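You operate a simulated robot arm through the tools that you are given. There is no shell and no other tool.

The job below is to be done with a simulated robot arm. You get a single attempt, and the scene is never put back.

Task
Put things in order on the top of the wooden bench. At the end: the small bottle from the top of the wooden bench stands where the blue relay (marked "K1") stood; the blue relay from the top of the wooden bench stands on top of the silver tin (marked "PASTE"); the silver steel cartridge from the top of the wooden bench stands where the small bottle stood; the yellow cap from the top of the wooden bench stands on top of the white cell; the white fuse from the top of the wooden bench stands on top of the brown wooden block; whatever was shut is shut again. Leave all else as you found it, and nothing knocked over.
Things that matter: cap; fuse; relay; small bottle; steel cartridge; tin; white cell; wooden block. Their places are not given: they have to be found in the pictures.

Only the result counts: the job must be done as asked and must still hold three seconds after the hand-in. Knocking over, shifting, dropping, spilling or breaking anything else fails it. Lids that push on must go on centred and level and be pressed home; caps that screw on are set level and turned clockwise until they are tight.

Robot
A 7-joint arm with a two-finger parallel gripper, fixed in place. Base frame: the origin is at the foot of the arm, x ahead of it, y to its left, z up; the work surface is at about z = 0. Units: mm, degrees, N and s.
With the tool pointing down near the work surface it reaches from about 240 to 620 mm from the base axis. Its first joint turns from -66.0 to 66.0 degrees. Payload 2.6 kg.
Tool frame: the origin (TCP) lies between the finger pads and is the grasp point; the fingertips stand 30 mm ahead of it; z points along the fingers, y is the line along which they close. The gripper opens to 94 mm. The fingers are 28 mm wide and 10 mm thick; the gripper's body (50 by 96 mm) begins 55 mm behind the TCP.
Orientation is told as [roll, pitch, yaw] about the base's x, y, z axes, in that order, counted from this pose: with the fingers straight down and closing along the base's y, the tool's x points along the base's -x, its y along +y and its z along -z.

Tools
- The arm moves only by the tool step_arm. Its argument "increments" is a list that holds one entry, the list of rows, each a list of 7 numbers: the finger opening in mm, from 0 to 94, then the shift along the tool's x, y, z in units of 150 mm (1.0 is 150 mm), then the turn, a rotation vector about the tool's x, y, z in units of 60 degrees (1.0 is 60 degrees). In form: [[[fingers, dx, dy, dz, rx, ry, rz], ...]]. A call has 1 to 20 rows; each row is the pose to reach, as a shift and turn from the pose commanded when the call began, along the tool's axes at that moment. A call with a number of a shift or a turn outside -1 to 1 is refused whole. Rows are played at 5 a second. More than 50 mm and 8.6 degrees between two rows, or a gripper value outside its range, and nothing of the call is played. A pose out of reach is approached as far as the arm can. The call stops where the force on the tool passes 40 N (or 10 N more than at its start, if that is more) or the arm is blocked; 0.2 s more then pass. The fingers move at their own pace (about 72 mm/s each) and stop on an object; they squeeze with about 39 N. The grip force told is the motor's: it shows also when the fingers shut on nothing. Time passes only in rows, and 0.2 s behind the last, so rows that repeat a pose let the fingers close. It gives the time, the measured TCP pose, the force on the tool (base axes), the opening and the grip force at its end, in the units of the frame above (readings bear some noise), with the torque about the TCP (base axes, N m) and any sound that the robot's microphone picked up, and new pictures: "views" is both (left out), scene, wrist or none.
- Cameras (640 x 400 px; columns grow to the right, rows downward): "scene" is fixed at [48.1, 447.2, 553.1]; the picture's right is [-0.74, -0.67, 0.00], its down [-0.44, 0.49, -0.75] and it looks along [0.50, -0.56, -0.66] (base axes); focal length 259 px, centre (320, 200). "wrist" rides on the gripper at [76, 14, -103] in the tool frame; the picture's right is [-0.18, 0.98, 0.00], its down [-0.75, -0.14, -0.64] and it looks along [-0.63, -0.12, 0.77] (tool axes); focal length 243 px, centre (320, 200).
- locate(camera, pixels): for up to 12 pixels [column, row] of the newest picture of that camera ("zoom" is the newest enlarged one), the place [x, y, z] in the base frame of the surface seen there, good to about 3 mm, but the place of the scene camera against the robot may be out by one fixed shift of up to 18 mm in any direction. No time passes.
- inspect(camera, box): a new picture of the part [left, top, right, bottom] of that camera's present view, enlarged. No time passes.
- close_job(): hands the job in; it is judged then, once.

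Unless the task says otherwise, let go and move clear before handing in.

The tools are called after "Request:" by a JSON object that holds its "name" and its "arguments". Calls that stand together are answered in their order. step_arm: Moves the arm, as the interface text tells. Its arguments: {"type":"object","properties":{"increments":{"type":"array"},"views":{"type":"string","enum":["both","scene","wrist","none"]}},"required":["increments"]} The other tools are called the same way: locate (camera, pixels) gives the place of the surface under pixels of a picture; inspect (camera, box) takes an enlarged picture of a part of a camera's view; close_job () hands the job in.

At the start:

```text
clock: 0.0
ee_pos: [328.2, -75.4, 353.6]
orientation: [0.1, -0.1, -0.1]
contact_force: [0.1, -0.7, 0.4]
torque: [0.0, -0.03, 0.0]
width: 94.0
gripper_force: 0.1
```

scene: 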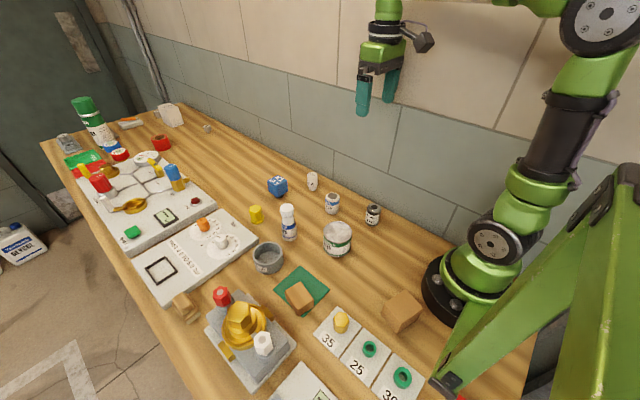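
wrist: 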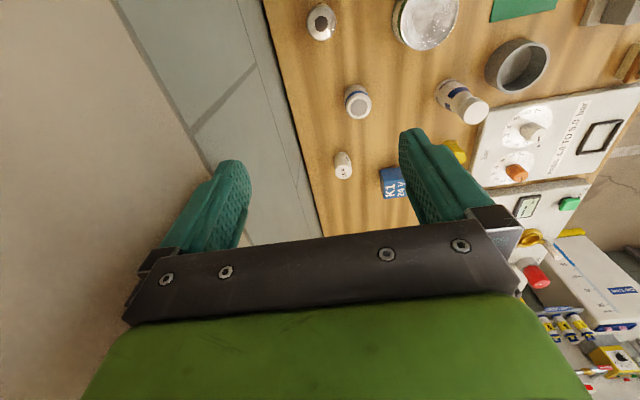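

The scene picture shows a cluster of small items around (250-380, 170-270) and the blue relay at (277,186). I'll enlarge several parts to identify each item.

Request:
{"name": "inspect", "arguments": {"camera": "scene", "box": [230, 150, 400, 290]}}

Request:
{"name": "inspect", "arguments": {"camera": "scene", "box": [180, 260, 440, 400]}}

Request:
{"name": "inspect", "arguments": {"camera": "scene", "box": [40, 90, 240, 250]}}

Request:
{"name": "inspect", "arguments": {"camera": "wrist", "box": [280, 0, 640, 220]}}

```text
2.86 times, centred on (315, 220) of scene
```

zoom: 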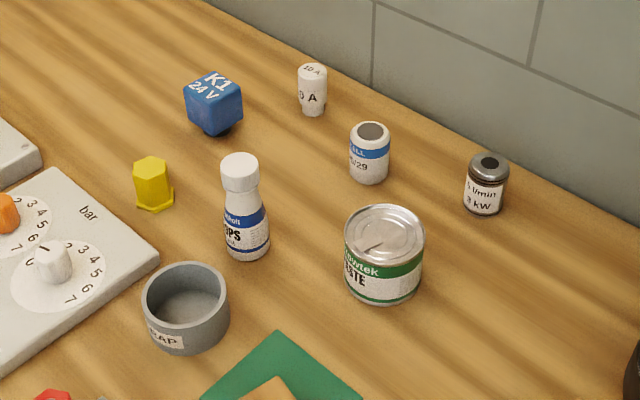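

```text
2.46 times, centred on (310, 330) of scene
```

zoom: 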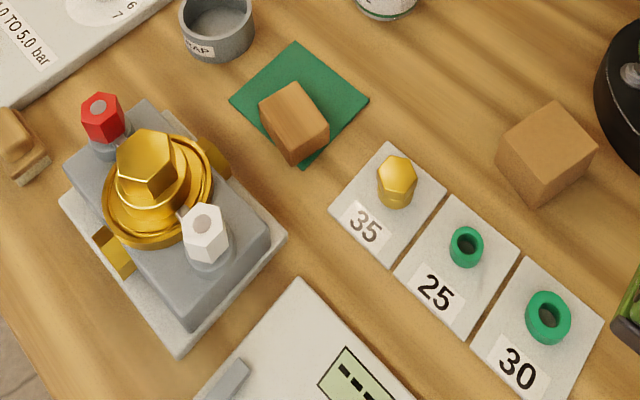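

```text
2.50 times, centred on (140, 170) of scene
```

zoom: 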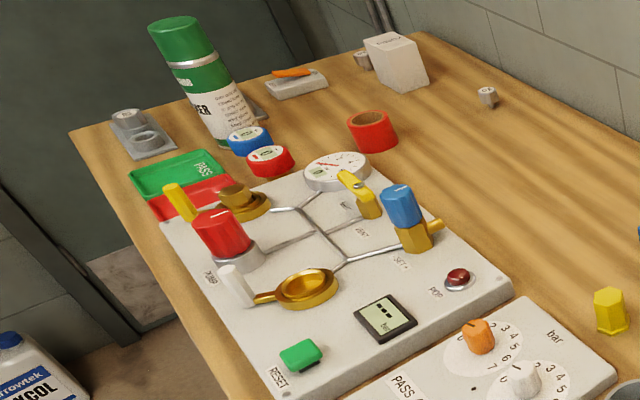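

```text
1.78 times, centred on (460, 110) of wrist
```

zoom: 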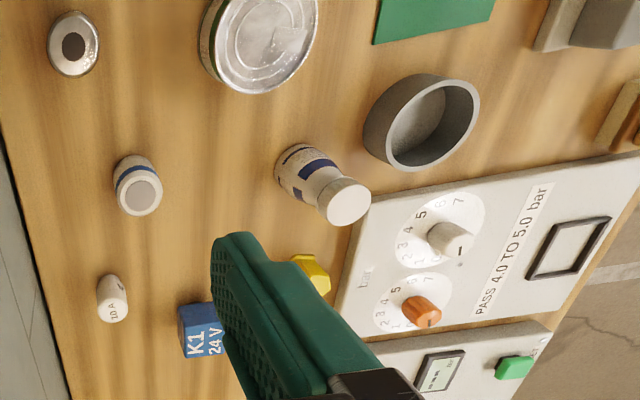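

The zooms show the 10 A fuse, white CELL, steel-topped cartridge, PASTE tin, DROPS bottle and K1 relay. There are two block candidates, at (300,297) and (402,310), and two yellowish caps, at (255,214) and (341,322), so I'll enlarge these.

Request:
{"name": "inspect", "arguments": {"camera": "scene", "box": [275, 270, 435, 370]}}

Request:
{"name": "inspect", "arguments": {"camera": "scene", "box": [230, 160, 330, 222]}}

Request:
{"name": "inspect", "arguments": {"camera": "scene", "box": [300, 180, 400, 260]}}

Request:
{"name": "locate", "arguments": {"camera": "scene", "pixels": [[277, 181], [312, 174], [332, 196], [373, 208], [337, 231], [287, 207], [255, 208], [300, 290], [402, 300], [340, 316], [350, 180], [300, 240]]}}

Request:
{"name": "locate", "arguments": {"camera": "wrist", "pixels": [[321, 21], [360, 104], [342, 165], [389, 182], [425, 22], [474, 110], [455, 152], [452, 95], [310, 70], [400, 90]]}}

```text
4.00 times, centred on (355, 320) of scene
```

zoom: 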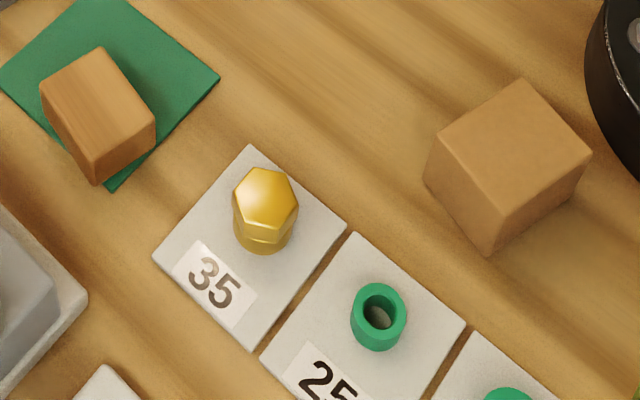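

```text
6.40 times, centred on (280, 191) of scene
```

zoom: 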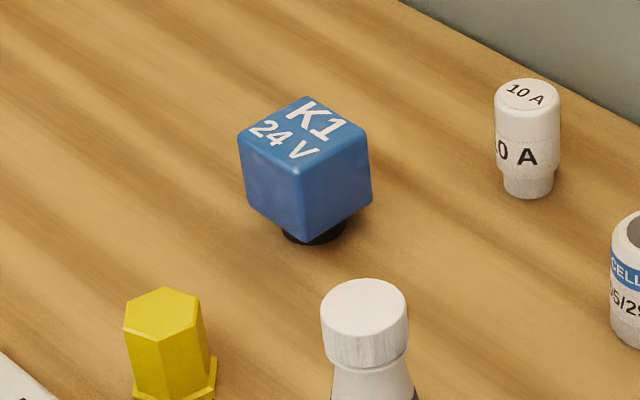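

```text
5.00 times, centred on (350, 220) of scene
```

zoom: 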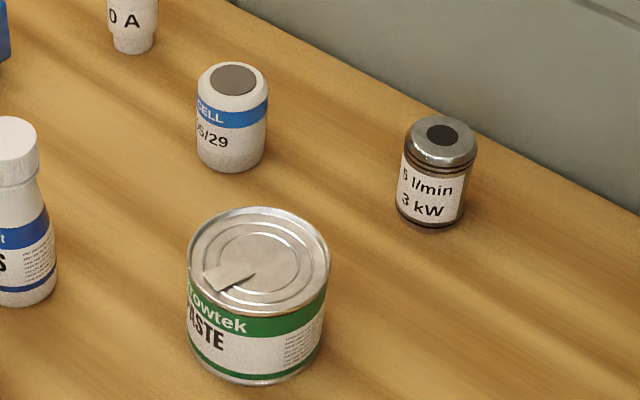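

```text
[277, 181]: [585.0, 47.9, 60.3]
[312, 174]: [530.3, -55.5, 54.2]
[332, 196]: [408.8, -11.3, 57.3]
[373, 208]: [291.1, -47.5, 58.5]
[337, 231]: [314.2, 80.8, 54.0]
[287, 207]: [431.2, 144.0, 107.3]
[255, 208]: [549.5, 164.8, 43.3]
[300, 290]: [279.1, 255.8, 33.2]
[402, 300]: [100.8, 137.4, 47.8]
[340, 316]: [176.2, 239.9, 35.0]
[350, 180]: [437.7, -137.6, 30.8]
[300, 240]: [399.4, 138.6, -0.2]
```

```text
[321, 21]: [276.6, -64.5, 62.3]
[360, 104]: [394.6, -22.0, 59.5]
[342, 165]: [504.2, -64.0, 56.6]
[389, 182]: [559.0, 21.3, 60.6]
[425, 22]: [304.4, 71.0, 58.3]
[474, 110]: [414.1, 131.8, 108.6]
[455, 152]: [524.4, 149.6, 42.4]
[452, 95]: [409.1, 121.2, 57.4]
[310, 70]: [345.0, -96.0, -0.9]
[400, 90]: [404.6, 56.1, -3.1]
```

Both cameras agree on the layout: the relay is near (559,21), fuse (504,-64), cell (395,-22), cartridge (277,-65), tin (304,71), bottle (412,130) and cap (525,150). The grained block on the green cloth is near (265,243). I'll move the wrist camera closer to the relay to get accurate shapes and its yaw.

Request:
{"name": "step_arm", "arguments": {"increments": [[[94, -0.12, 0.133, 0.165, 0, 0, 0], [94, -0.24, 0.267, 0.33, 0, 0, 0], [94, -0.36, 0.4, 0.495, 0, 0, 0], [94, -0.48, 0.533, 0.66, 0, 0, 0], [94, -0.6, 0.667, 0.825, 0, 0, 0], [94, -0.72, 0.8, 0.99, 0, 0, 0]]], "views": "both"}}

```text
clock: 1.4
ee_pos: [435.4, 46.5, 206.0]
orientation: [0.0, 0.0, -0.1]
contact_force: [-0.6, 0.4, -0.1]
torque: [0.0, -0.01, 0.01]
width: 94.0
gripper_force: 0.0
```

scene: 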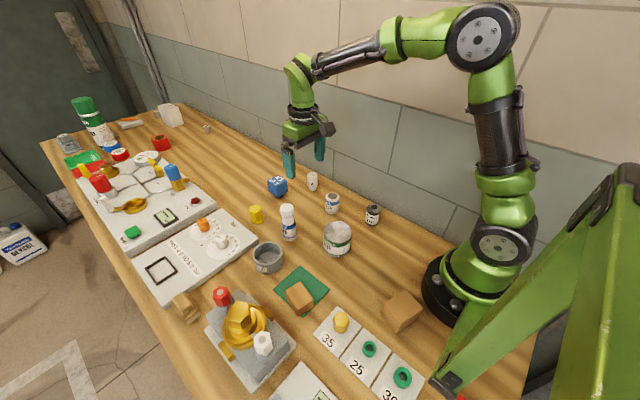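
wrist: 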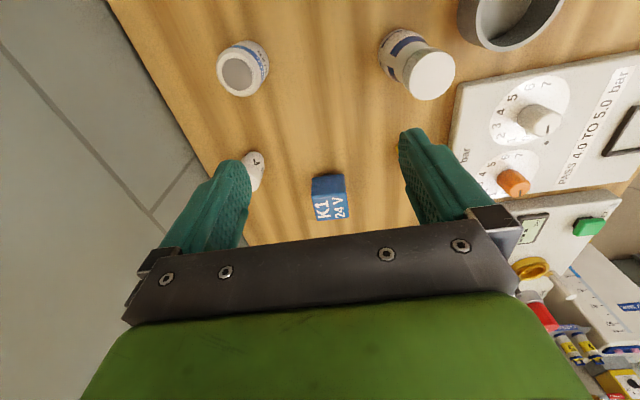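

The relay sits at wrist (328,197), between the fingers in the picture. I'll enlarge it and measure its corners.

Request:
{"name": "inspect", "arguments": {"camera": "wrist", "box": [280, 150, 376, 210]}}

Request:
{"name": "inspect", "arguments": {"camera": "wrist", "box": [288, 160, 368, 230]}}

Request:
{"name": "locate", "arguments": {"camera": "wrist", "pixels": [[314, 195], [343, 193], [349, 217], [316, 221], [328, 208], [314, 178], [341, 176], [255, 160], [252, 175], [240, 76], [430, 75], [395, 40]]}}

```text
6.67 times, centred on (328, 180) of wrist
```

zoom: 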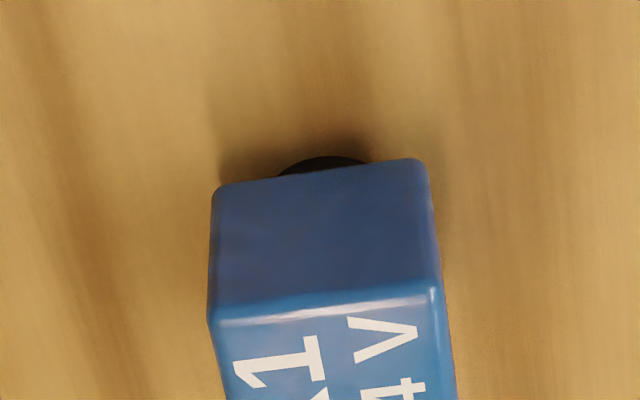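

```text
5.71 times, centred on (328, 195) of wrist
```

zoom: 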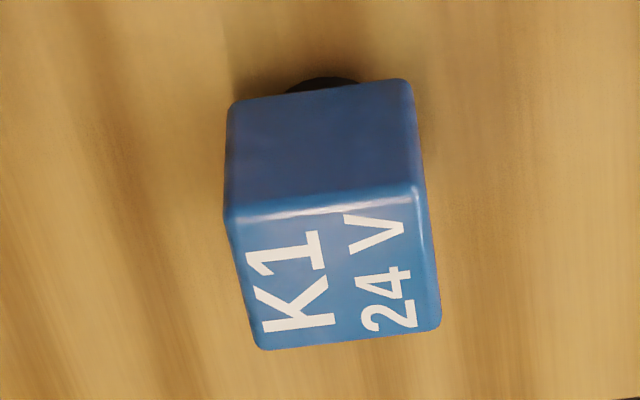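

```text
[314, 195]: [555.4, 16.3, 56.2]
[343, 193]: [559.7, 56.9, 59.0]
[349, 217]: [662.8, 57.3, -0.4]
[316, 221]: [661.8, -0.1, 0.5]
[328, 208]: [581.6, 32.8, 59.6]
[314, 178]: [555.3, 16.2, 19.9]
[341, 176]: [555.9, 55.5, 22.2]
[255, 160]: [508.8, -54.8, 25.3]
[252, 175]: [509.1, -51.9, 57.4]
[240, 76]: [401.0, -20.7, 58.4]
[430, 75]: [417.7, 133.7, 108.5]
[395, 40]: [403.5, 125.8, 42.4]
```

Relay cube is about 40 mm wide with its top at z≈60, slightly turned. I'll locate its top corners in the newest zoom.

Request:
{"name": "locate", "arguments": {"camera": "zoom", "pixels": [[236, 226], [408, 202], [432, 316], [270, 340], [322, 214], [330, 332], [248, 290], [420, 260], [330, 270], [320, 160], [320, 80]]}}

```text
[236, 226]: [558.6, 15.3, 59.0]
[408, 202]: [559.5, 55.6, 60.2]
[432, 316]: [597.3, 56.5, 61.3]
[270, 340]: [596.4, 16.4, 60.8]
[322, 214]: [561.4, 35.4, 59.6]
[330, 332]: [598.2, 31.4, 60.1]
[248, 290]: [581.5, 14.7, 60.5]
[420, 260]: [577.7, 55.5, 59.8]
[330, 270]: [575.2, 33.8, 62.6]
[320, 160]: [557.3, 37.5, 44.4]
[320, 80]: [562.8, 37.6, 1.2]
```

The relay is square to the base axes, with its centre at about (578, 36), top z≈60 and width about 42. I'll move above it at z≈130 and check alignment.

Request:
{"name": "step_arm", "arguments": {"increments": [[[94, -0.236, -0.016, 0.125, 0, 0, 0], [94, -0.472, -0.032, 0.25, 0, 0, 0], [94, -0.708, -0.047, 0.375, 0, 0, 0], [94, -0.945, -0.063, 0.5, 0, 0, 0], [94, -0.945, -0.063, 0.5, 0, 0, 0]]], "views": "wrist"}}

```text
clock: 2.6
ee_pos: [577.3, 32.7, 129.9]
orientation: [0.0, -0.1, 0.0]
contact_force: [0.2, 0.8, 0.4]
torque: [0.01, 0.05, -0.02]
width: 94.0
gripper_force: 0.1
```

wrist: 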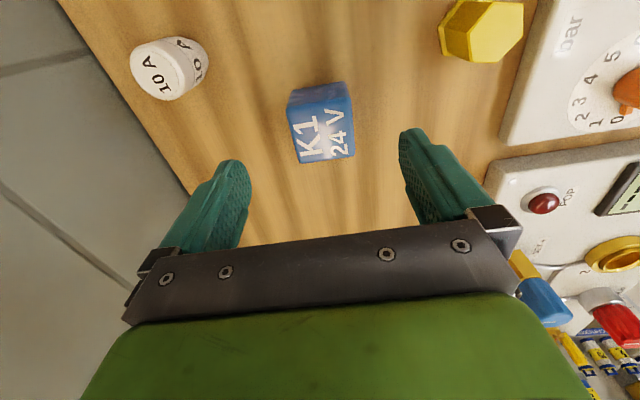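

The relay's top face is now visible at (290-355, 100-163). I'll measure its corners, the fuse and the cap from here.

Request:
{"name": "locate", "arguments": {"camera": "wrist", "pixels": [[290, 108], [349, 98], [353, 152], [300, 160], [324, 130], [160, 70], [195, 57], [140, 60], [500, 35], [468, 30], [520, 32], [502, 8]]}}

Request:
{"name": "inspect", "arguments": {"camera": "wrist", "box": [270, 60, 380, 180]}}

Request:
{"name": "inspect", "arguments": {"camera": "wrist", "box": [110, 20, 230, 110]}}

Request:
{"name": "inspect", "arguments": {"camera": "wrist", "box": [420, 0, 540, 80]}}

```text
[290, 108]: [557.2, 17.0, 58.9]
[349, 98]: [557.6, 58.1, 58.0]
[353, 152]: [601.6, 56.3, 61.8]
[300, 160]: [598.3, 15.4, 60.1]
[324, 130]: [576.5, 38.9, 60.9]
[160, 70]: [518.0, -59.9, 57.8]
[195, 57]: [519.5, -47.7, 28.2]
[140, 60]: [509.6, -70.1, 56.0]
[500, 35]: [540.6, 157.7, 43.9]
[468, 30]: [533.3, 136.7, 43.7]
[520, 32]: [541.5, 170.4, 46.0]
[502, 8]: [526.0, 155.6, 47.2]
```

```text
3.33 times, centred on (325, 120) of wrist
```

zoom: 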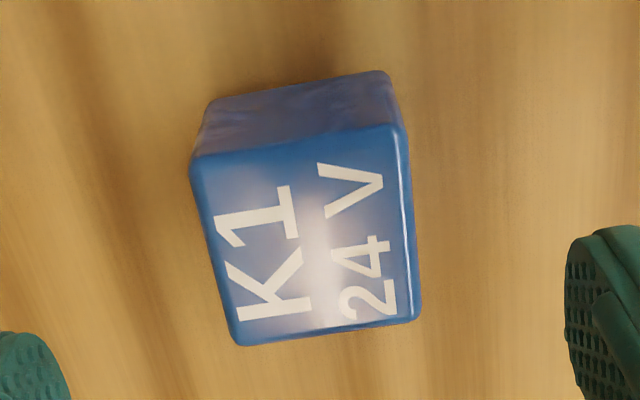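

```text
4.44 times, centred on (170, 65) of wrist
```

zoom: 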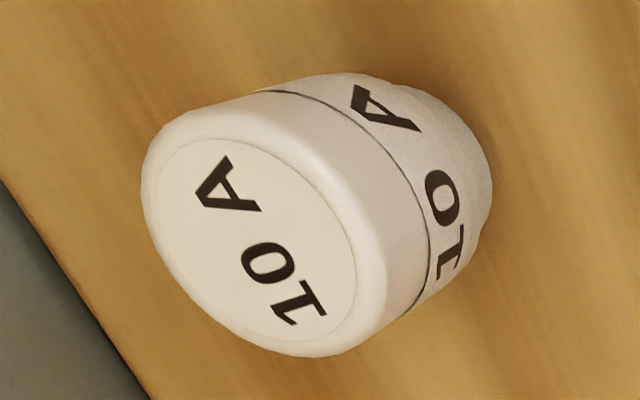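

```text
5.00 times, centred on (480, 40) of wrist
```

zoom: 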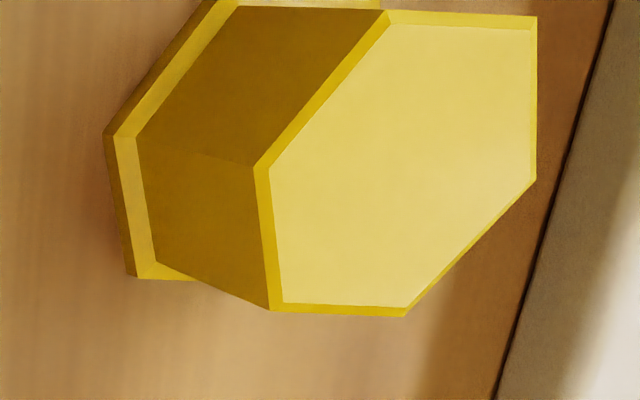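

Top-face corners give a centre of about (578.7, 36.7) with yaw about 0. The point beneath the TCP projects to (320,131) and the relay centre is at about (323,129), so I'll shift 2 mm in +y, descend to z≈42 and close.

Request:
{"name": "step_arm", "arguments": {"increments": [[[94, -0.005, 0.015, 0.2, 0, 0, 0], [94, -0.005, 0.015, 0.4, 0, 0, 0], [94, -0.005, 0.015, 0.587, 0, 0, 0], [94, -0.005, 0.015, 0.587, 0, 0, 0], [0, -0.005, 0.015, 0.587, 0, 0, 0], [0, -0.005, 0.015, 0.587, 0, 0, 0], [0, -0.005, 0.015, 0.587, 0, 0, 0], [0, -0.005, 0.015, 0.587, 0, 0, 0]]], "views": "both"}}

```text
clock: 4.4
ee_pos: [578.8, 33.7, 42.5]
orientation: [-0.1, 0.0, 0.0]
contact_force: [0.9, 0.5, 0.6]
torque: [-0.02, 0.01, 0.0]
width: 51.9
gripper_force: 39.0
```

scene: 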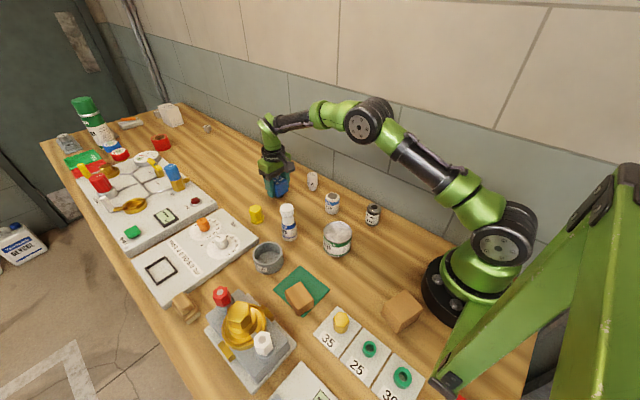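
wrist: 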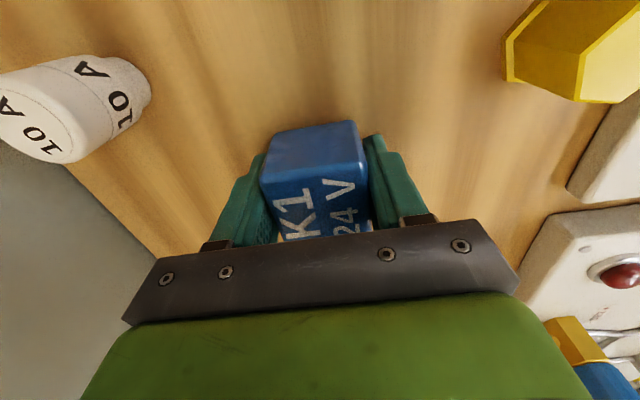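

The fingers stopped at 51.9 mm with 39 N and the relay is held between the pads. I'll lift it straight up and check it hangs true.

Request:
{"name": "step_arm", "arguments": {"increments": [[[0, 0, 0, -0.1, 0, 0, 0], [0, 0, 0, -0.3, 0, 0, 0], [0, 0, 0, -0.55, 0, 0, 0], [0, 0, 0, -0.8, 0, 0, 0], [0, 0, 0, -0.8, 0, 0, 0]]], "views": "both"}}

```text
clock: 5.6
ee_pos: [579.8, 35.2, 162.2]
orientation: [0.0, 0.0, 0.0]
contact_force: [0.5, 0.2, -1.4]
torque: [0.03, 0.02, 0.0]
width: 52.0
gripper_force: 38.9
```

scene: 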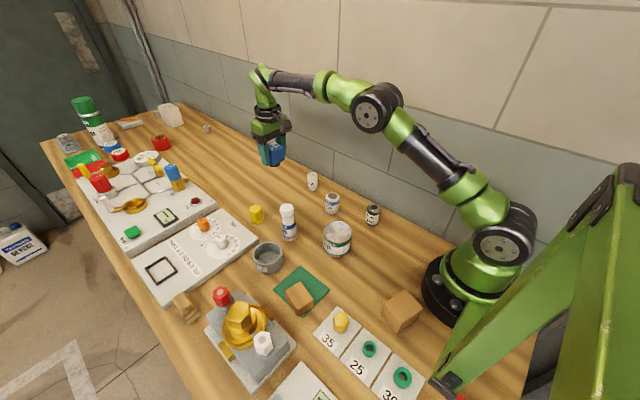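
wrist: 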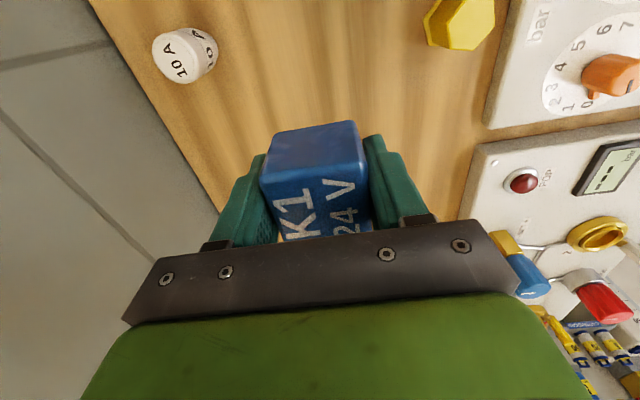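

The relay hangs level and firm (width 52.0). I'll carry it up and back toward the tin to view the tin's lid from above.

Request:
{"name": "step_arm", "arguments": {"increments": [[[0, 0.2, 0.03, -0.15, 0, 0, 0], [0, 0.45, 0.06, -0.3, 0, 0, 0], [0, 0.7, 0.1, -0.42, 0, 0, 0], [0, 0.95, 0.14, -0.52, 0, 0, 0]]], "views": "none"}}

Request:
{"name": "step_arm", "arguments": {"increments": [[[0, 0.2, 0.03, 0, 0, 0, 0], [0, 0.4, 0.06, 0, 0, 0, 0], [0, 0.6, 0.1, 0, 0, 0, 0], [0, 0.71, 0.12, 0, 0, 0, 0], [0, 0.71, 0.12, 0, 0, 0, 0]]], "views": "both"}}

```text
clock: 6.6
ee_pos: [436.4, 60.4, 237.4]
orientation: [0.0, 0.0, 0.0]
contact_force: [0.1, -0.5, -0.9]
torque: [0.03, 0.04, -0.01]
width: 51.8
gripper_force: 38.4
```

```text
clock: 7.8
ee_pos: [330.7, 74.3, 238.9]
orientation: [0.0, 0.0, 0.0]
contact_force: [-0.2, -0.2, -0.8]
torque: [0.0, 0.02, 0.02]
width: 51.8
gripper_force: 38.9
```

scene: 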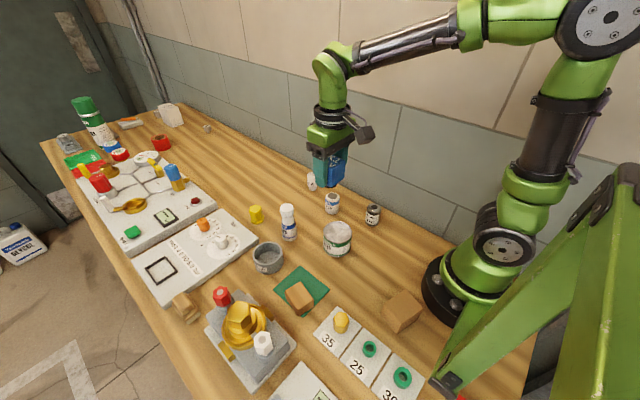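
wrist: 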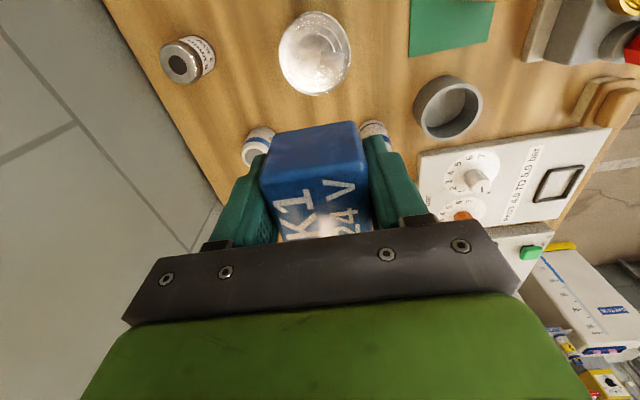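

The tin's lid is at wrist (315,53). I'll measure its rim and enlarge it.

Request:
{"name": "inspect", "arguments": {"camera": "wrist", "box": [260, 0, 372, 110]}}

Request:
{"name": "locate", "arguments": {"camera": "wrist", "pixels": [[315, 53], [282, 55], [347, 50], [313, 14], [317, 92], [290, 30], [340, 80], [340, 25], [290, 80], [177, 66], [305, 40], [328, 65]]}}

```text
3.64 times, centred on (316, 55) of wrist
```

zoom: 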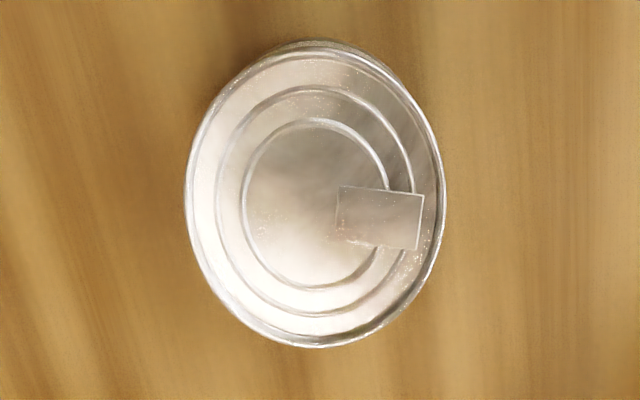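

```text
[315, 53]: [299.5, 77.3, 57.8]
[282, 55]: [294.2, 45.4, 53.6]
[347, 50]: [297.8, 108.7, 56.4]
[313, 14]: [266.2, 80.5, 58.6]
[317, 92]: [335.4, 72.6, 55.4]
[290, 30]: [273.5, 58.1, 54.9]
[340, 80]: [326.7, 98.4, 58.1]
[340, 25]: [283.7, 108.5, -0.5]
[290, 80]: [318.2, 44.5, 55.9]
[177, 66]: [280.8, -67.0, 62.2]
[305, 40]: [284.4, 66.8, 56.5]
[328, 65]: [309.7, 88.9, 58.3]
```

The tin's centre is about (300.5, 77) and its lid is at z≈56, with a pull-tab on the +y side. I'll check the size of the relay's foot from the scene camera to choose the setting spot.

Request:
{"name": "inspect", "arguments": {"camera": "scene", "box": [300, 130, 364, 200]}}

Request:
{"name": "inspect", "arguments": {"camera": "scene", "box": [315, 212, 360, 262]}}

```text
5.71 times, centred on (332, 165) of scene
```

zoom: 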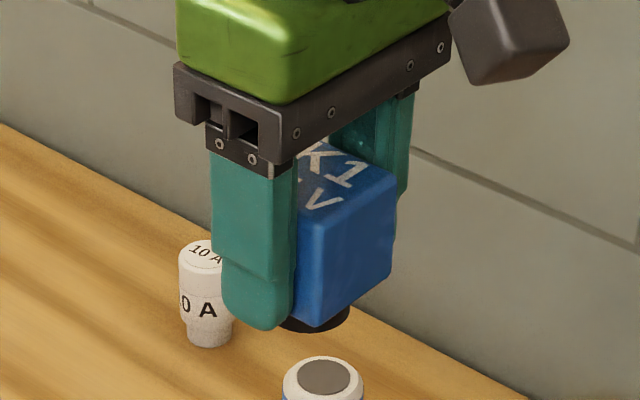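

```text
8.00 times, centred on (338, 237) of scene
```

zoom: 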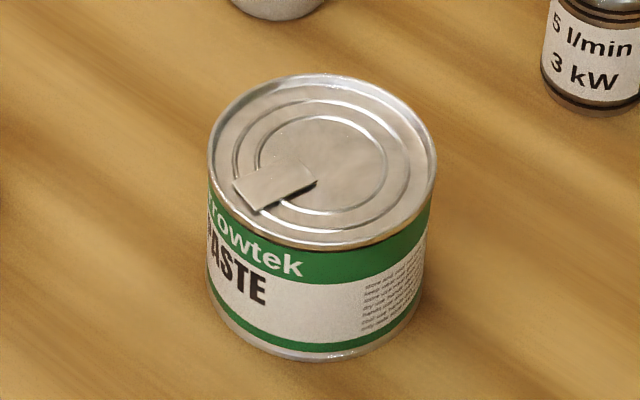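

The relay's foot is about 36 mm across, so it fits well inside the lid at the centre. I'll move over the tin at about (299.5, 75) and come down to z≈108, leaving about 8 mm of clearance.

Request:
{"name": "step_arm", "arguments": {"increments": [[[0, 0.203, -0.006, 0.1, 0, 0, 0], [0, 0.203, -0.006, 0.35, 0, 0, 0], [0, 0.203, -0.006, 0.6, 0, 0, 0], [0, 0.203, -0.006, 0.78, 0, 0, 0], [0, 0.203, -0.006, 0.87, 0, 0, 0], [0, 0.203, -0.006, 0.87, 0, 0, 0]]], "views": "both"}}

```text
clock: 9.2
ee_pos: [299.9, 74.9, 109.7]
orientation: [0.0, 0.0, 0.0]
contact_force: [0.0, -0.1, -2.1]
torque: [0.0, 0.0, -0.02]
width: 52.1
gripper_force: 39.0
```

scene: 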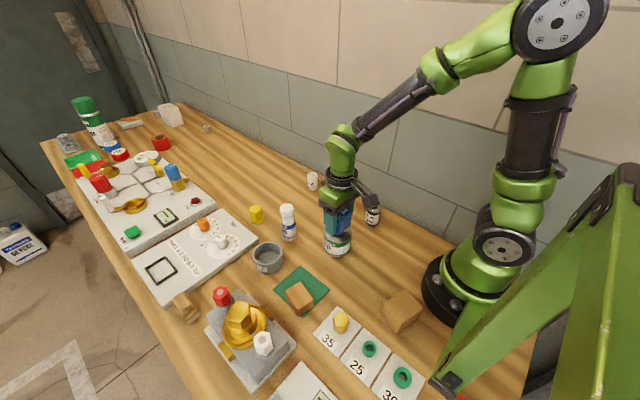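
wrist: 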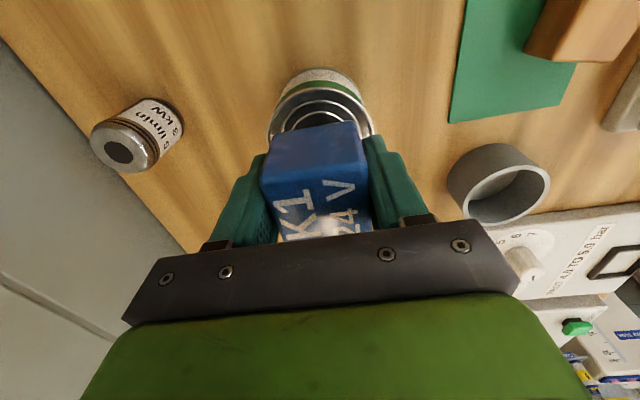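

Request:
{"name": "inspect", "arguments": {"camera": "scene", "box": [305, 190, 385, 262]}}

Request:
{"name": "inspect", "arguments": {"camera": "wrist", "box": [250, 60, 390, 160]}}

```text
5.56 times, centred on (345, 226) of scene
```

zoom: 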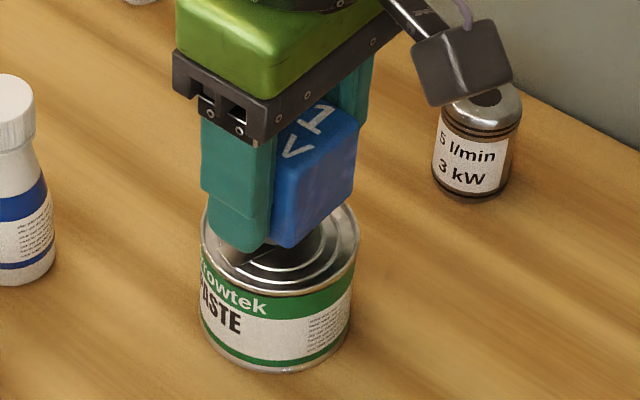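

```text
4.00 times, centred on (320, 110) of wrist
```

zoom: 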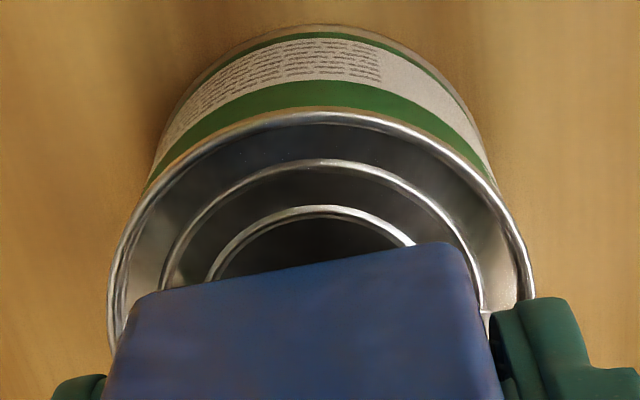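

The relay hovers over the tin's centre. I'll lower it to just above the lid and watch the force.

Request:
{"name": "step_arm", "arguments": {"increments": [[[0, 0, 0, 0.03, 0, 0, 0], [0, 0, 0, 0.053, 0, 0, 0], [0, 0, 0, 0.06, 0, 0, 0], [0, 0, 0, 0.06, 0, 0, 0]]], "views": "none"}}

```text
clock: 10.2
ee_pos: [299.0, 76.1, 102.2]
orientation: [-0.1, 0.0, 0.0]
contact_force: [-4.4, -3.1, 20.5]
torque: [-0.18, 0.19, -0.06]
width: 51.9
gripper_force: 38.6
```

Contact is made: Fz is 20 N and the torque shows it is nearly centred. I'll ease up slightly, open the fingers and rise clear.

Request:
{"name": "step_arm", "arguments": {"increments": [[[0, 0, 0, -0.005, 0, 0, 0], [60, 0, 0, -0.005, 0, 0, 0], [80, 0, 0, -0.005, 0, 0, 0], [80, 0, 0, -0.005, 0, 0, 0], [80, 0, 0, -0.1, 0, 0, 0], [80, 0, 0, -0.3, 0, 0, 0], [80, 0, 0, -0.6, 0, 0, 0], [80, 0, 0, -0.9, 0, 0, 0]]], "views": "both"}}

```text
clock: 12.0
ee_pos: [300.5, 76.8, 235.3]
orientation: [0.0, 0.0, 0.0]
contact_force: [-0.7, 0.4, 0.1]
torque: [-0.01, 0.01, 0.03]
width: 80.1
gripper_force: 0.0
```

scene: 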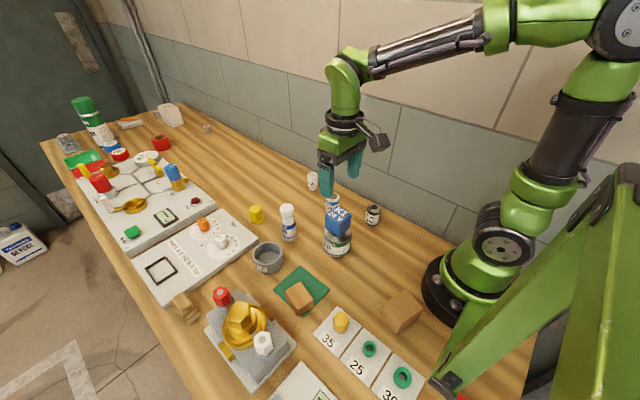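
wrist: 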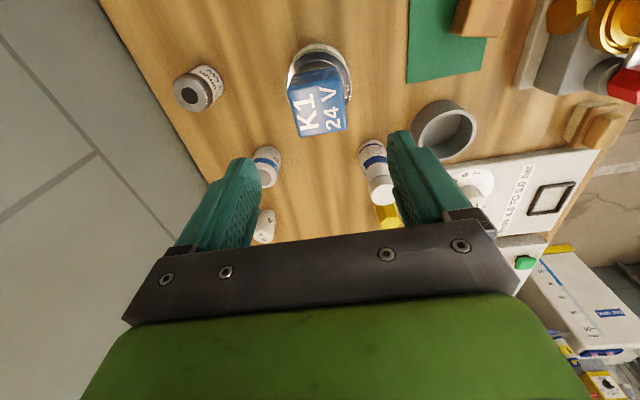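

Request:
{"name": "inspect", "arguments": {"camera": "scene", "box": [305, 185, 385, 262]}}

Request:
{"name": "locate", "arguments": {"camera": "wrist", "pixels": [[289, 88], [342, 72], [346, 122], [301, 134], [319, 102], [267, 165], [375, 185]]}}

```text
5.19 times, centred on (345, 224) of scene
```

zoom: 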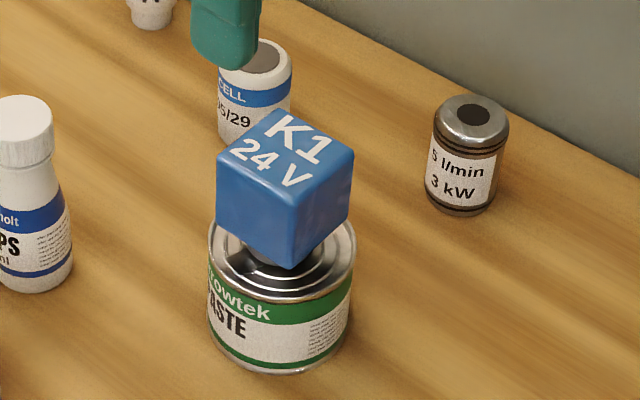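

```text
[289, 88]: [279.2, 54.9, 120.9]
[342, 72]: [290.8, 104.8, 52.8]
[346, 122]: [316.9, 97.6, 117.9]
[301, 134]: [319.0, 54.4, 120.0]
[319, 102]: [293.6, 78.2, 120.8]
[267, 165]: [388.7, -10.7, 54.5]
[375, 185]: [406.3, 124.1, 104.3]
```

The relay stands level, centred on the tin, with its top at z≈120. Next I'll look at the small bottle from closer.

Request:
{"name": "step_arm", "arguments": {"increments": [[[94, -0.2, 0.12, 0, 0, 0, 0], [94, -0.4, 0.25, 0, 0, 0, 0], [94, -0.537, 0.37, 0, 0, 0, 0], [94, -0.537, 0.37, 0, 0, 0, 0]]], "views": "both"}}

```text
clock: 13.0
ee_pos: [379.1, 130.2, 235.7]
orientation: [0.0, 0.0, 0.0]
contact_force: [-0.4, 0.5, -0.1]
torque: [-0.01, 0.01, 0.01]
width: 94.0
gripper_force: 0.1
```

scene: 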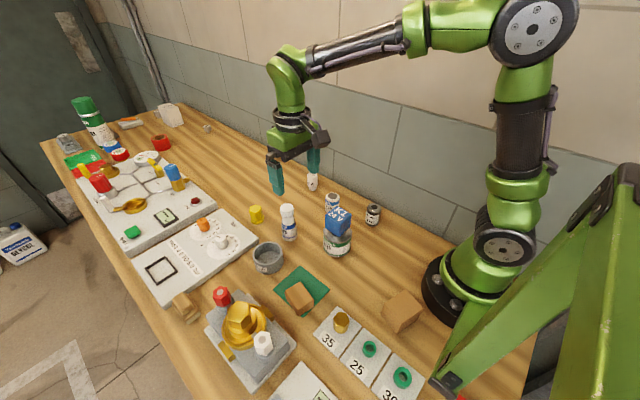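
wrist: 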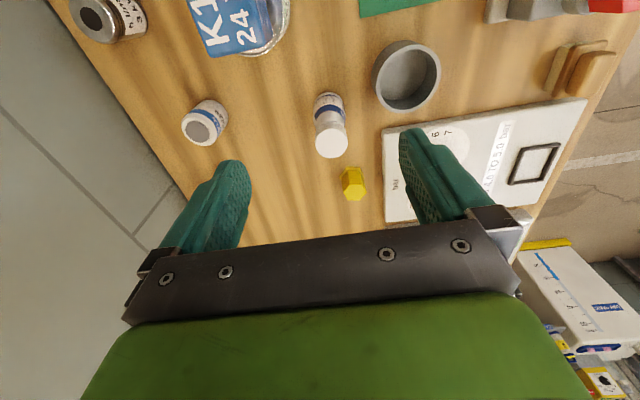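

Request:
{"name": "inspect", "arguments": {"camera": "wrist", "box": [290, 70, 380, 170]}}

Request:
{"name": "locate", "arguments": {"camera": "wrist", "pixels": [[331, 141], [317, 142], [345, 140], [331, 128], [332, 156], [328, 98], [316, 106], [342, 104], [354, 190], [350, 175], [404, 75], [388, 120]]}}

Request:
{"name": "inspect", "arguments": {"camera": "scene", "box": [260, 195, 320, 250]}}

```text
4.00 times, centred on (335, 120) of wrist
```

zoom: 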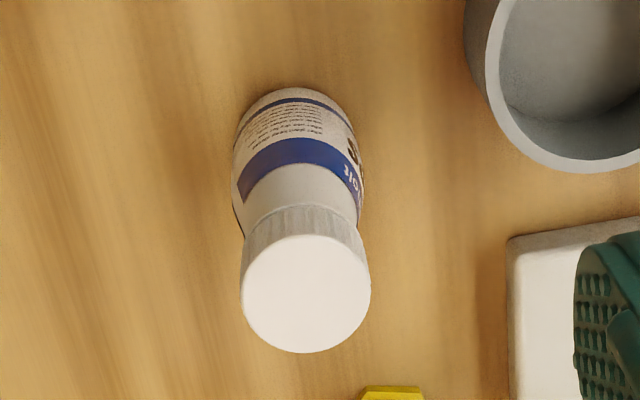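

```text
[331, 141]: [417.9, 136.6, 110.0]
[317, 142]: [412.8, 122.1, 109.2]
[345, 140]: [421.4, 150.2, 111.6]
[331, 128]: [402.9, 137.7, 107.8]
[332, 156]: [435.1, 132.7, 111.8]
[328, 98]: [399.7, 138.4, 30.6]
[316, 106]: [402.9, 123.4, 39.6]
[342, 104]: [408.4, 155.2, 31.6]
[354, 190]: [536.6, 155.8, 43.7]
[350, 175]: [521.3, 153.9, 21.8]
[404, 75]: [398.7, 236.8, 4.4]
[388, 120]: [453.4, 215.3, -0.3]
```

```text
7.27 times, centred on (290, 222) of scene
```

zoom: 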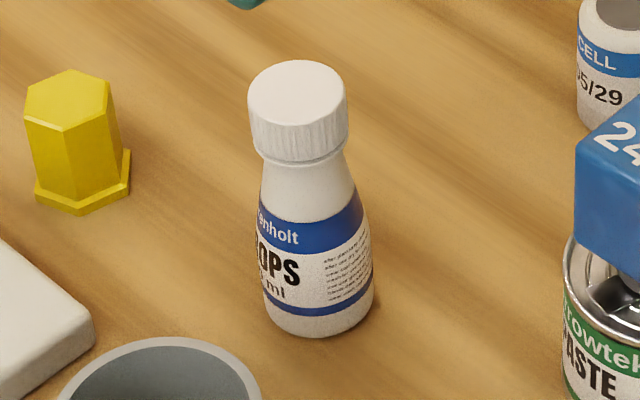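

The bottle's cap centre is near (418,136.5) with its top at z≈110, and its body is about 36 mm wide. I need the body profile to see where it tapers before choosing the grip height.

Request:
{"name": "locate", "arguments": {"camera": "wrist", "pixels": [[327, 94], [328, 97], [328, 100], [328, 103], [329, 106], [329, 109], [329, 112], [330, 115], [330, 118], [330, 121], [331, 124], [331, 127]]}}

Request:
{"name": "locate", "arguments": {"camera": "zoom", "pixels": [[300, 325], [312, 300], [310, 280], [308, 260], [306, 240], [304, 220], [302, 200], [300, 180], [298, 160], [298, 140], [298, 90]]}}

```text
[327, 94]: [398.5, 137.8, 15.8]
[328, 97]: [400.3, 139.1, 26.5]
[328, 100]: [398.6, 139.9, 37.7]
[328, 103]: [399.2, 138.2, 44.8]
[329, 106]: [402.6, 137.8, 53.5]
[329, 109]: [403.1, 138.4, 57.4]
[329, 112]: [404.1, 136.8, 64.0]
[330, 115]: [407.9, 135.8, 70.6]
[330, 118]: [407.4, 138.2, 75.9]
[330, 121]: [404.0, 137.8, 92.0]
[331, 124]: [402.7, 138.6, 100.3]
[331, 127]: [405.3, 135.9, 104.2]
```

```text
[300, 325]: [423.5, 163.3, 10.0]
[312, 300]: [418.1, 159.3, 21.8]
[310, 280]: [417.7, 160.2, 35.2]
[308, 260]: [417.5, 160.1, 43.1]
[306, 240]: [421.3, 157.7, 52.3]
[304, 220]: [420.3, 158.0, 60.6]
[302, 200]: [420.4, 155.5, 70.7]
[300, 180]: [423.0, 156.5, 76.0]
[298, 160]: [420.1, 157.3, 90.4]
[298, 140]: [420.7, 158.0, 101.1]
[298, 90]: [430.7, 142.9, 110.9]
```

The body is straight up to z≈48 (radius ~19) and the centre is about (418,137). A grip at TCP z≈61 clears the cap under the palm. I'll move above it with a 66 mm opening and check alignment.

Request:
{"name": "step_arm", "arguments": {"increments": [[[66, -0.127, 0.025, 0.15, 0, 0, 0], [66, -0.253, 0.047, 0.3, 0, 0, 0], [66, -0.253, 0.047, 0.5, 0, 0, 0], [66, -0.253, 0.047, 0.5, 0, 0, 0]]], "views": "wrist"}}

```text
clock: 14.0
ee_pos: [417.9, 138.3, 161.0]
orientation: [-0.1, 0.0, 0.0]
contact_force: [0.0, 0.1, 0.2]
torque: [0.02, -0.01, 0.0]
width: 66.2
gripper_force: 0.1
```

wrist: 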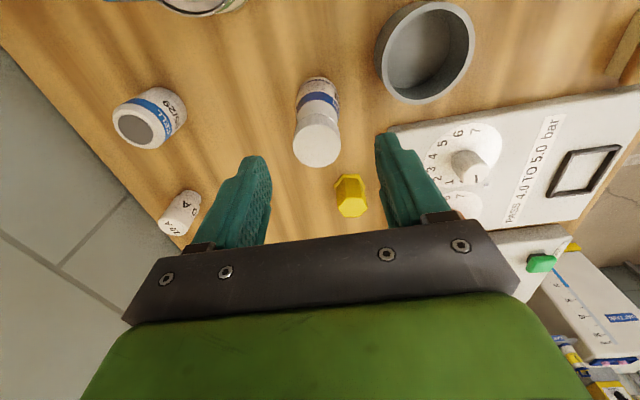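

Request:
{"name": "locate", "arguments": {"camera": "wrist", "pixels": [[317, 146], [295, 147], [340, 145], [316, 126], [317, 165], [317, 90], [302, 98], [336, 95]]}}

Request:
{"name": "inspect", "arguments": {"camera": "wrist", "box": [270, 60, 370, 180]}}

```text
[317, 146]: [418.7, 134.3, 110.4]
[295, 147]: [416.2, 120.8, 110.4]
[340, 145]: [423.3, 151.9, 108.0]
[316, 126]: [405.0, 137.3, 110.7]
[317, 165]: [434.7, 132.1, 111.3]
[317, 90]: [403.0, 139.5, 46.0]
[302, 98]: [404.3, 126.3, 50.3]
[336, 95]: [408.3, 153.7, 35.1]
```

```text
3.33 times, centred on (320, 120) of wrist
```

zoom: 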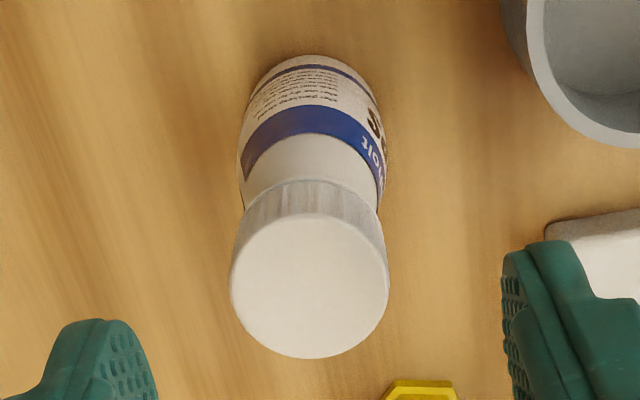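

The cap centre reads about (419,135.7). I'll nudge 1 mm, descend to z≈61 and close on the body.

Request:
{"name": "step_arm", "arguments": {"increments": [[[66, -0.006, -0.008, 0.2, 0, 0, 0], [66, -0.006, -0.008, 0.4, 0, 0, 0], [66, -0.006, -0.008, 0.56, 0, 0, 0], [66, -0.006, -0.008, 0.63, 0, 0, 0], [66, -0.006, -0.008, 0.66, 0, 0, 0], [66, -0.006, -0.008, 0.66, 0, 0, 0], [0, -0.006, -0.008, 0.66, 0, 0, 0], [0, -0.006, -0.008, 0.66, 0, 0, 0], [0, -0.006, -0.008, 0.66, 0, 0, 0], [0, -0.006, -0.008, 0.66, 0, 0, 0]]], "views": "both"}}

```text
clock: 16.2
ee_pos: [419.1, 135.8, 62.7]
orientation: [0.0, 0.0, 0.1]
contact_force: [-0.4, 0.6, 0.3]
torque: [0.0, -0.01, 0.03]
width: 39.9
gripper_force: 38.4
```

scene: 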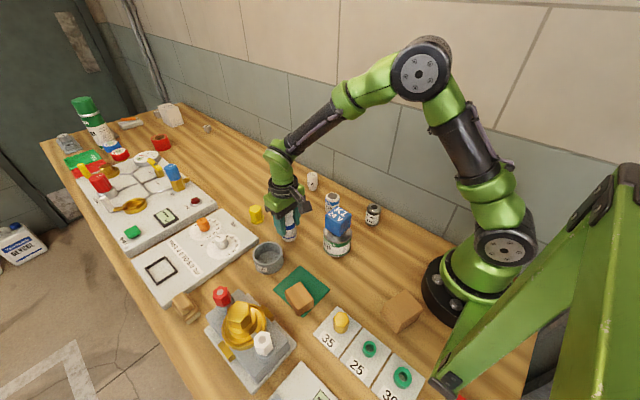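
wrist: 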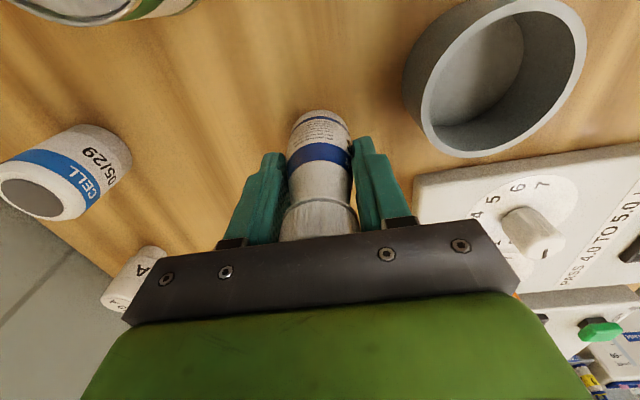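

The bottle is gripped at 39.9 mm wide. I'll lift it straight up and check that it hangs level.

Request:
{"name": "step_arm", "arguments": {"increments": [[[0, 0, 0, -0.05, 0, 0, 0], [0, 0, 0, -0.15, 0, 0, 0], [0, 0, 0, -0.33, 0, 0, 0], [0, 0, 0, -0.53, 0, 0, 0], [0, 0, 0, -0.53, 0, 0, 0]]], "views": "both"}}

```text
clock: 17.4
ee_pos: [420.0, 136.6, 142.6]
orientation: [-0.1, 0.0, -0.1]
contact_force: [-0.8, 0.7, -1.1]
torque: [-0.02, 0.01, -0.03]
width: 39.8
gripper_force: 39.0
```

scene: 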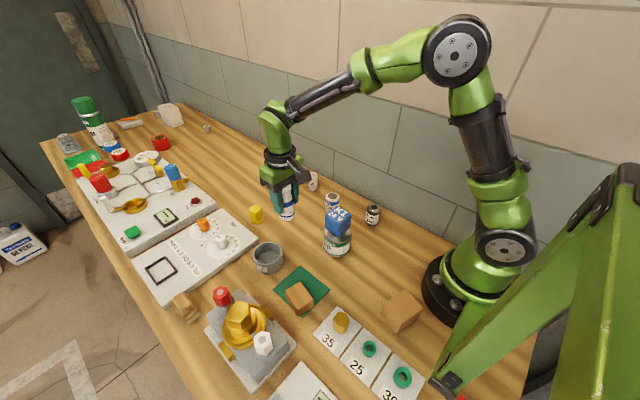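
wrist: 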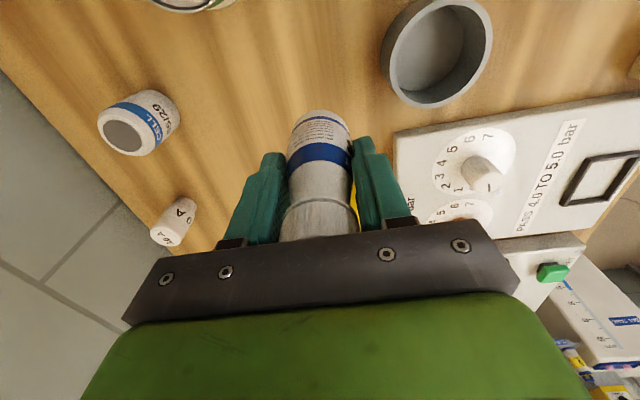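

The bottle hangs level with an unchanged grip. I'll carry it to above the relay's old place at (578.7, 36.7).

Request:
{"name": "step_arm", "arguments": {"increments": [[[0, -0.15, -0.09, 0, 0, 0, 0], [0, -0.35, -0.21, 0, 0, 0, 0], [0, -0.55, -0.34, 0, 0, 0, 0], [0, -0.75, -0.465, 0, 0, 0, 0], [0, -0.9, -0.558, 0, 0, 0, 0]]], "views": "none"}}

Request:
{"name": "step_arm", "arguments": {"increments": [[[0, -0.1, -0.06, 0, 0, 0, 0], [0, -0.164, -0.102, 0, 0, 0, 0], [0, -0.164, -0.102, 0.15, 0, 0, 0], [0, -0.164, -0.102, 0.3, 0, 0, 0], [0, -0.164, -0.102, 0.4, 0, 0, 0], [0, -0.164, -0.102, 0.4, 0, 0, 0]]], "views": "both"}}

```text
clock: 18.6
ee_pos: [554.3, 52.0, 141.2]
orientation: [0.0, 0.0, 0.0]
contact_force: [-0.5, 0.5, -1.4]
torque: [0.01, 0.06, 0.01]
width: 40.2
gripper_force: 39.6
```

```text
clock: 20.0
ee_pos: [579.8, 39.0, 81.3]
orientation: [0.0, 0.1, 0.0]
contact_force: [-0.3, -0.1, 0.3]
torque: [0.0, 0.02, 0.01]
width: 40.0
gripper_force: 39.1
```

scene: 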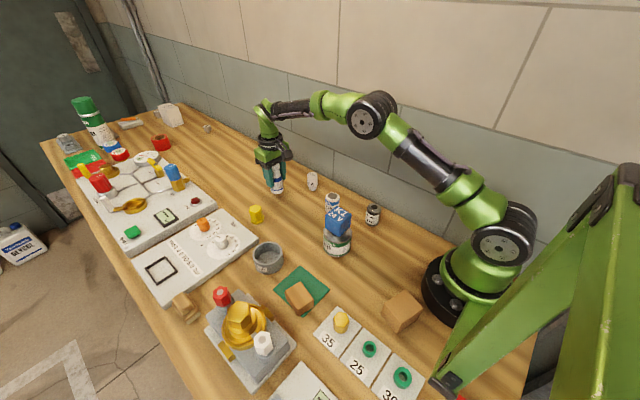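
wrist: 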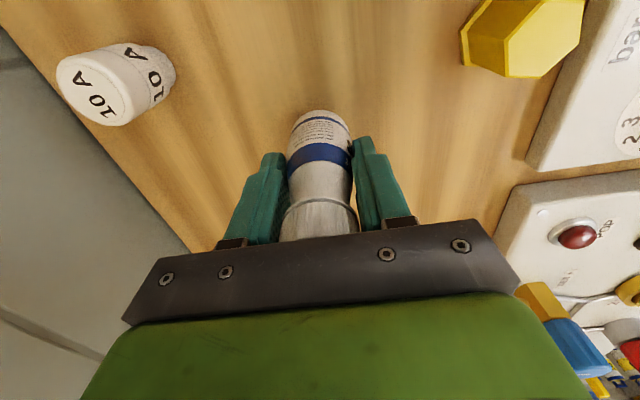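

The bottle is about 19 mm above the table at the relay's old place. I'll lower it gently until it touches.

Request:
{"name": "step_arm", "arguments": {"increments": [[[0, 0, 0, 0.06, 0, 0, 0], [0, 0, 0, 0.11, 0, 0, 0], [0, 0, 0, 0.122, 0, 0, 0], [0, 0, 0, 0.128, 0, 0, 0], [0, 0, 0, 0.128, 0, 0, 0]]], "views": "none"}}

```text
clock: 21.2
ee_pos: [579.5, 37.7, 61.4]
orientation: [0.0, 0.0, -0.1]
contact_force: [-0.7, -0.6, 0.4]
torque: [0.01, 0.03, 0.03]
width: 39.9
gripper_force: 39.1
```

Request:
{"name": "step_arm", "arguments": {"increments": [[[0, 0, 0, 0.004, 0, 0, 0], [0, 0, 0, 0.008, 0, 0, 0], [0, 0, 0, 0.008, 0, 0, 0]]], "views": "none"}}

```text
clock: 22.0
ee_pos: [578.6, 39.2, 60.7]
orientation: [-0.1, 0.0, 0.1]
contact_force: [-2.5, 1.6, 8.3]
torque: [0.04, 0.26, 0.0]
width: 40.3
gripper_force: 39.3
```

The bottle touches the table (8 N). I'll open and rise straight up.

Request:
{"name": "step_arm", "arguments": {"increments": [[[0, 0, 0, -0.003, 0, 0, 0], [50, 0, 0, -0.003, 0, 0, 0], [66, 0, 0, -0.003, 0, 0, 0], [66, 0, 0, -0.003, 0, 0, 0], [66, 0, 0, -0.1, 0, 0, 0], [66, 0, 0, -0.3, 0, 0, 0], [66, 0, 0, -0.55, 0, 0, 0], [66, 0, 0, -0.8, 0, 0, 0], [66, 0, 0, -0.8, 0, 0, 0]]], "views": "both"}}

```text
clock: 24.0
ee_pos: [577.5, 38.5, 180.3]
orientation: [-0.1, 0.0, 0.0]
contact_force: [-0.1, -0.7, 0.0]
torque: [0.02, 0.02, 0.0]
width: 66.1
gripper_force: 0.1
```

scene: 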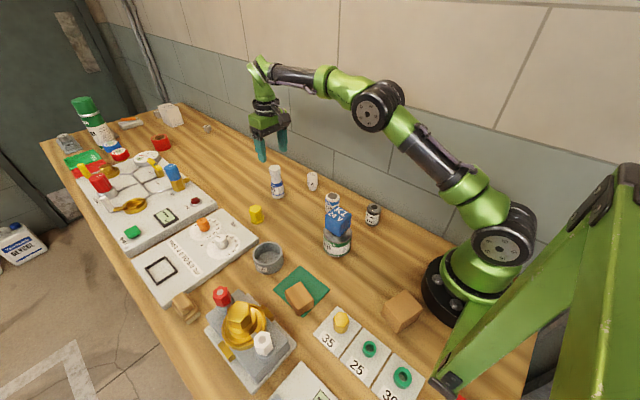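
wrist: 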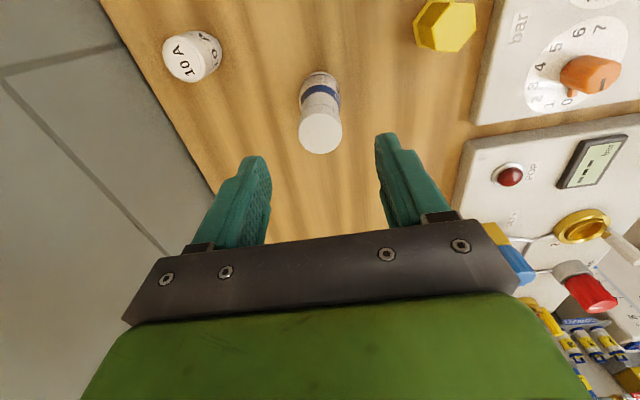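

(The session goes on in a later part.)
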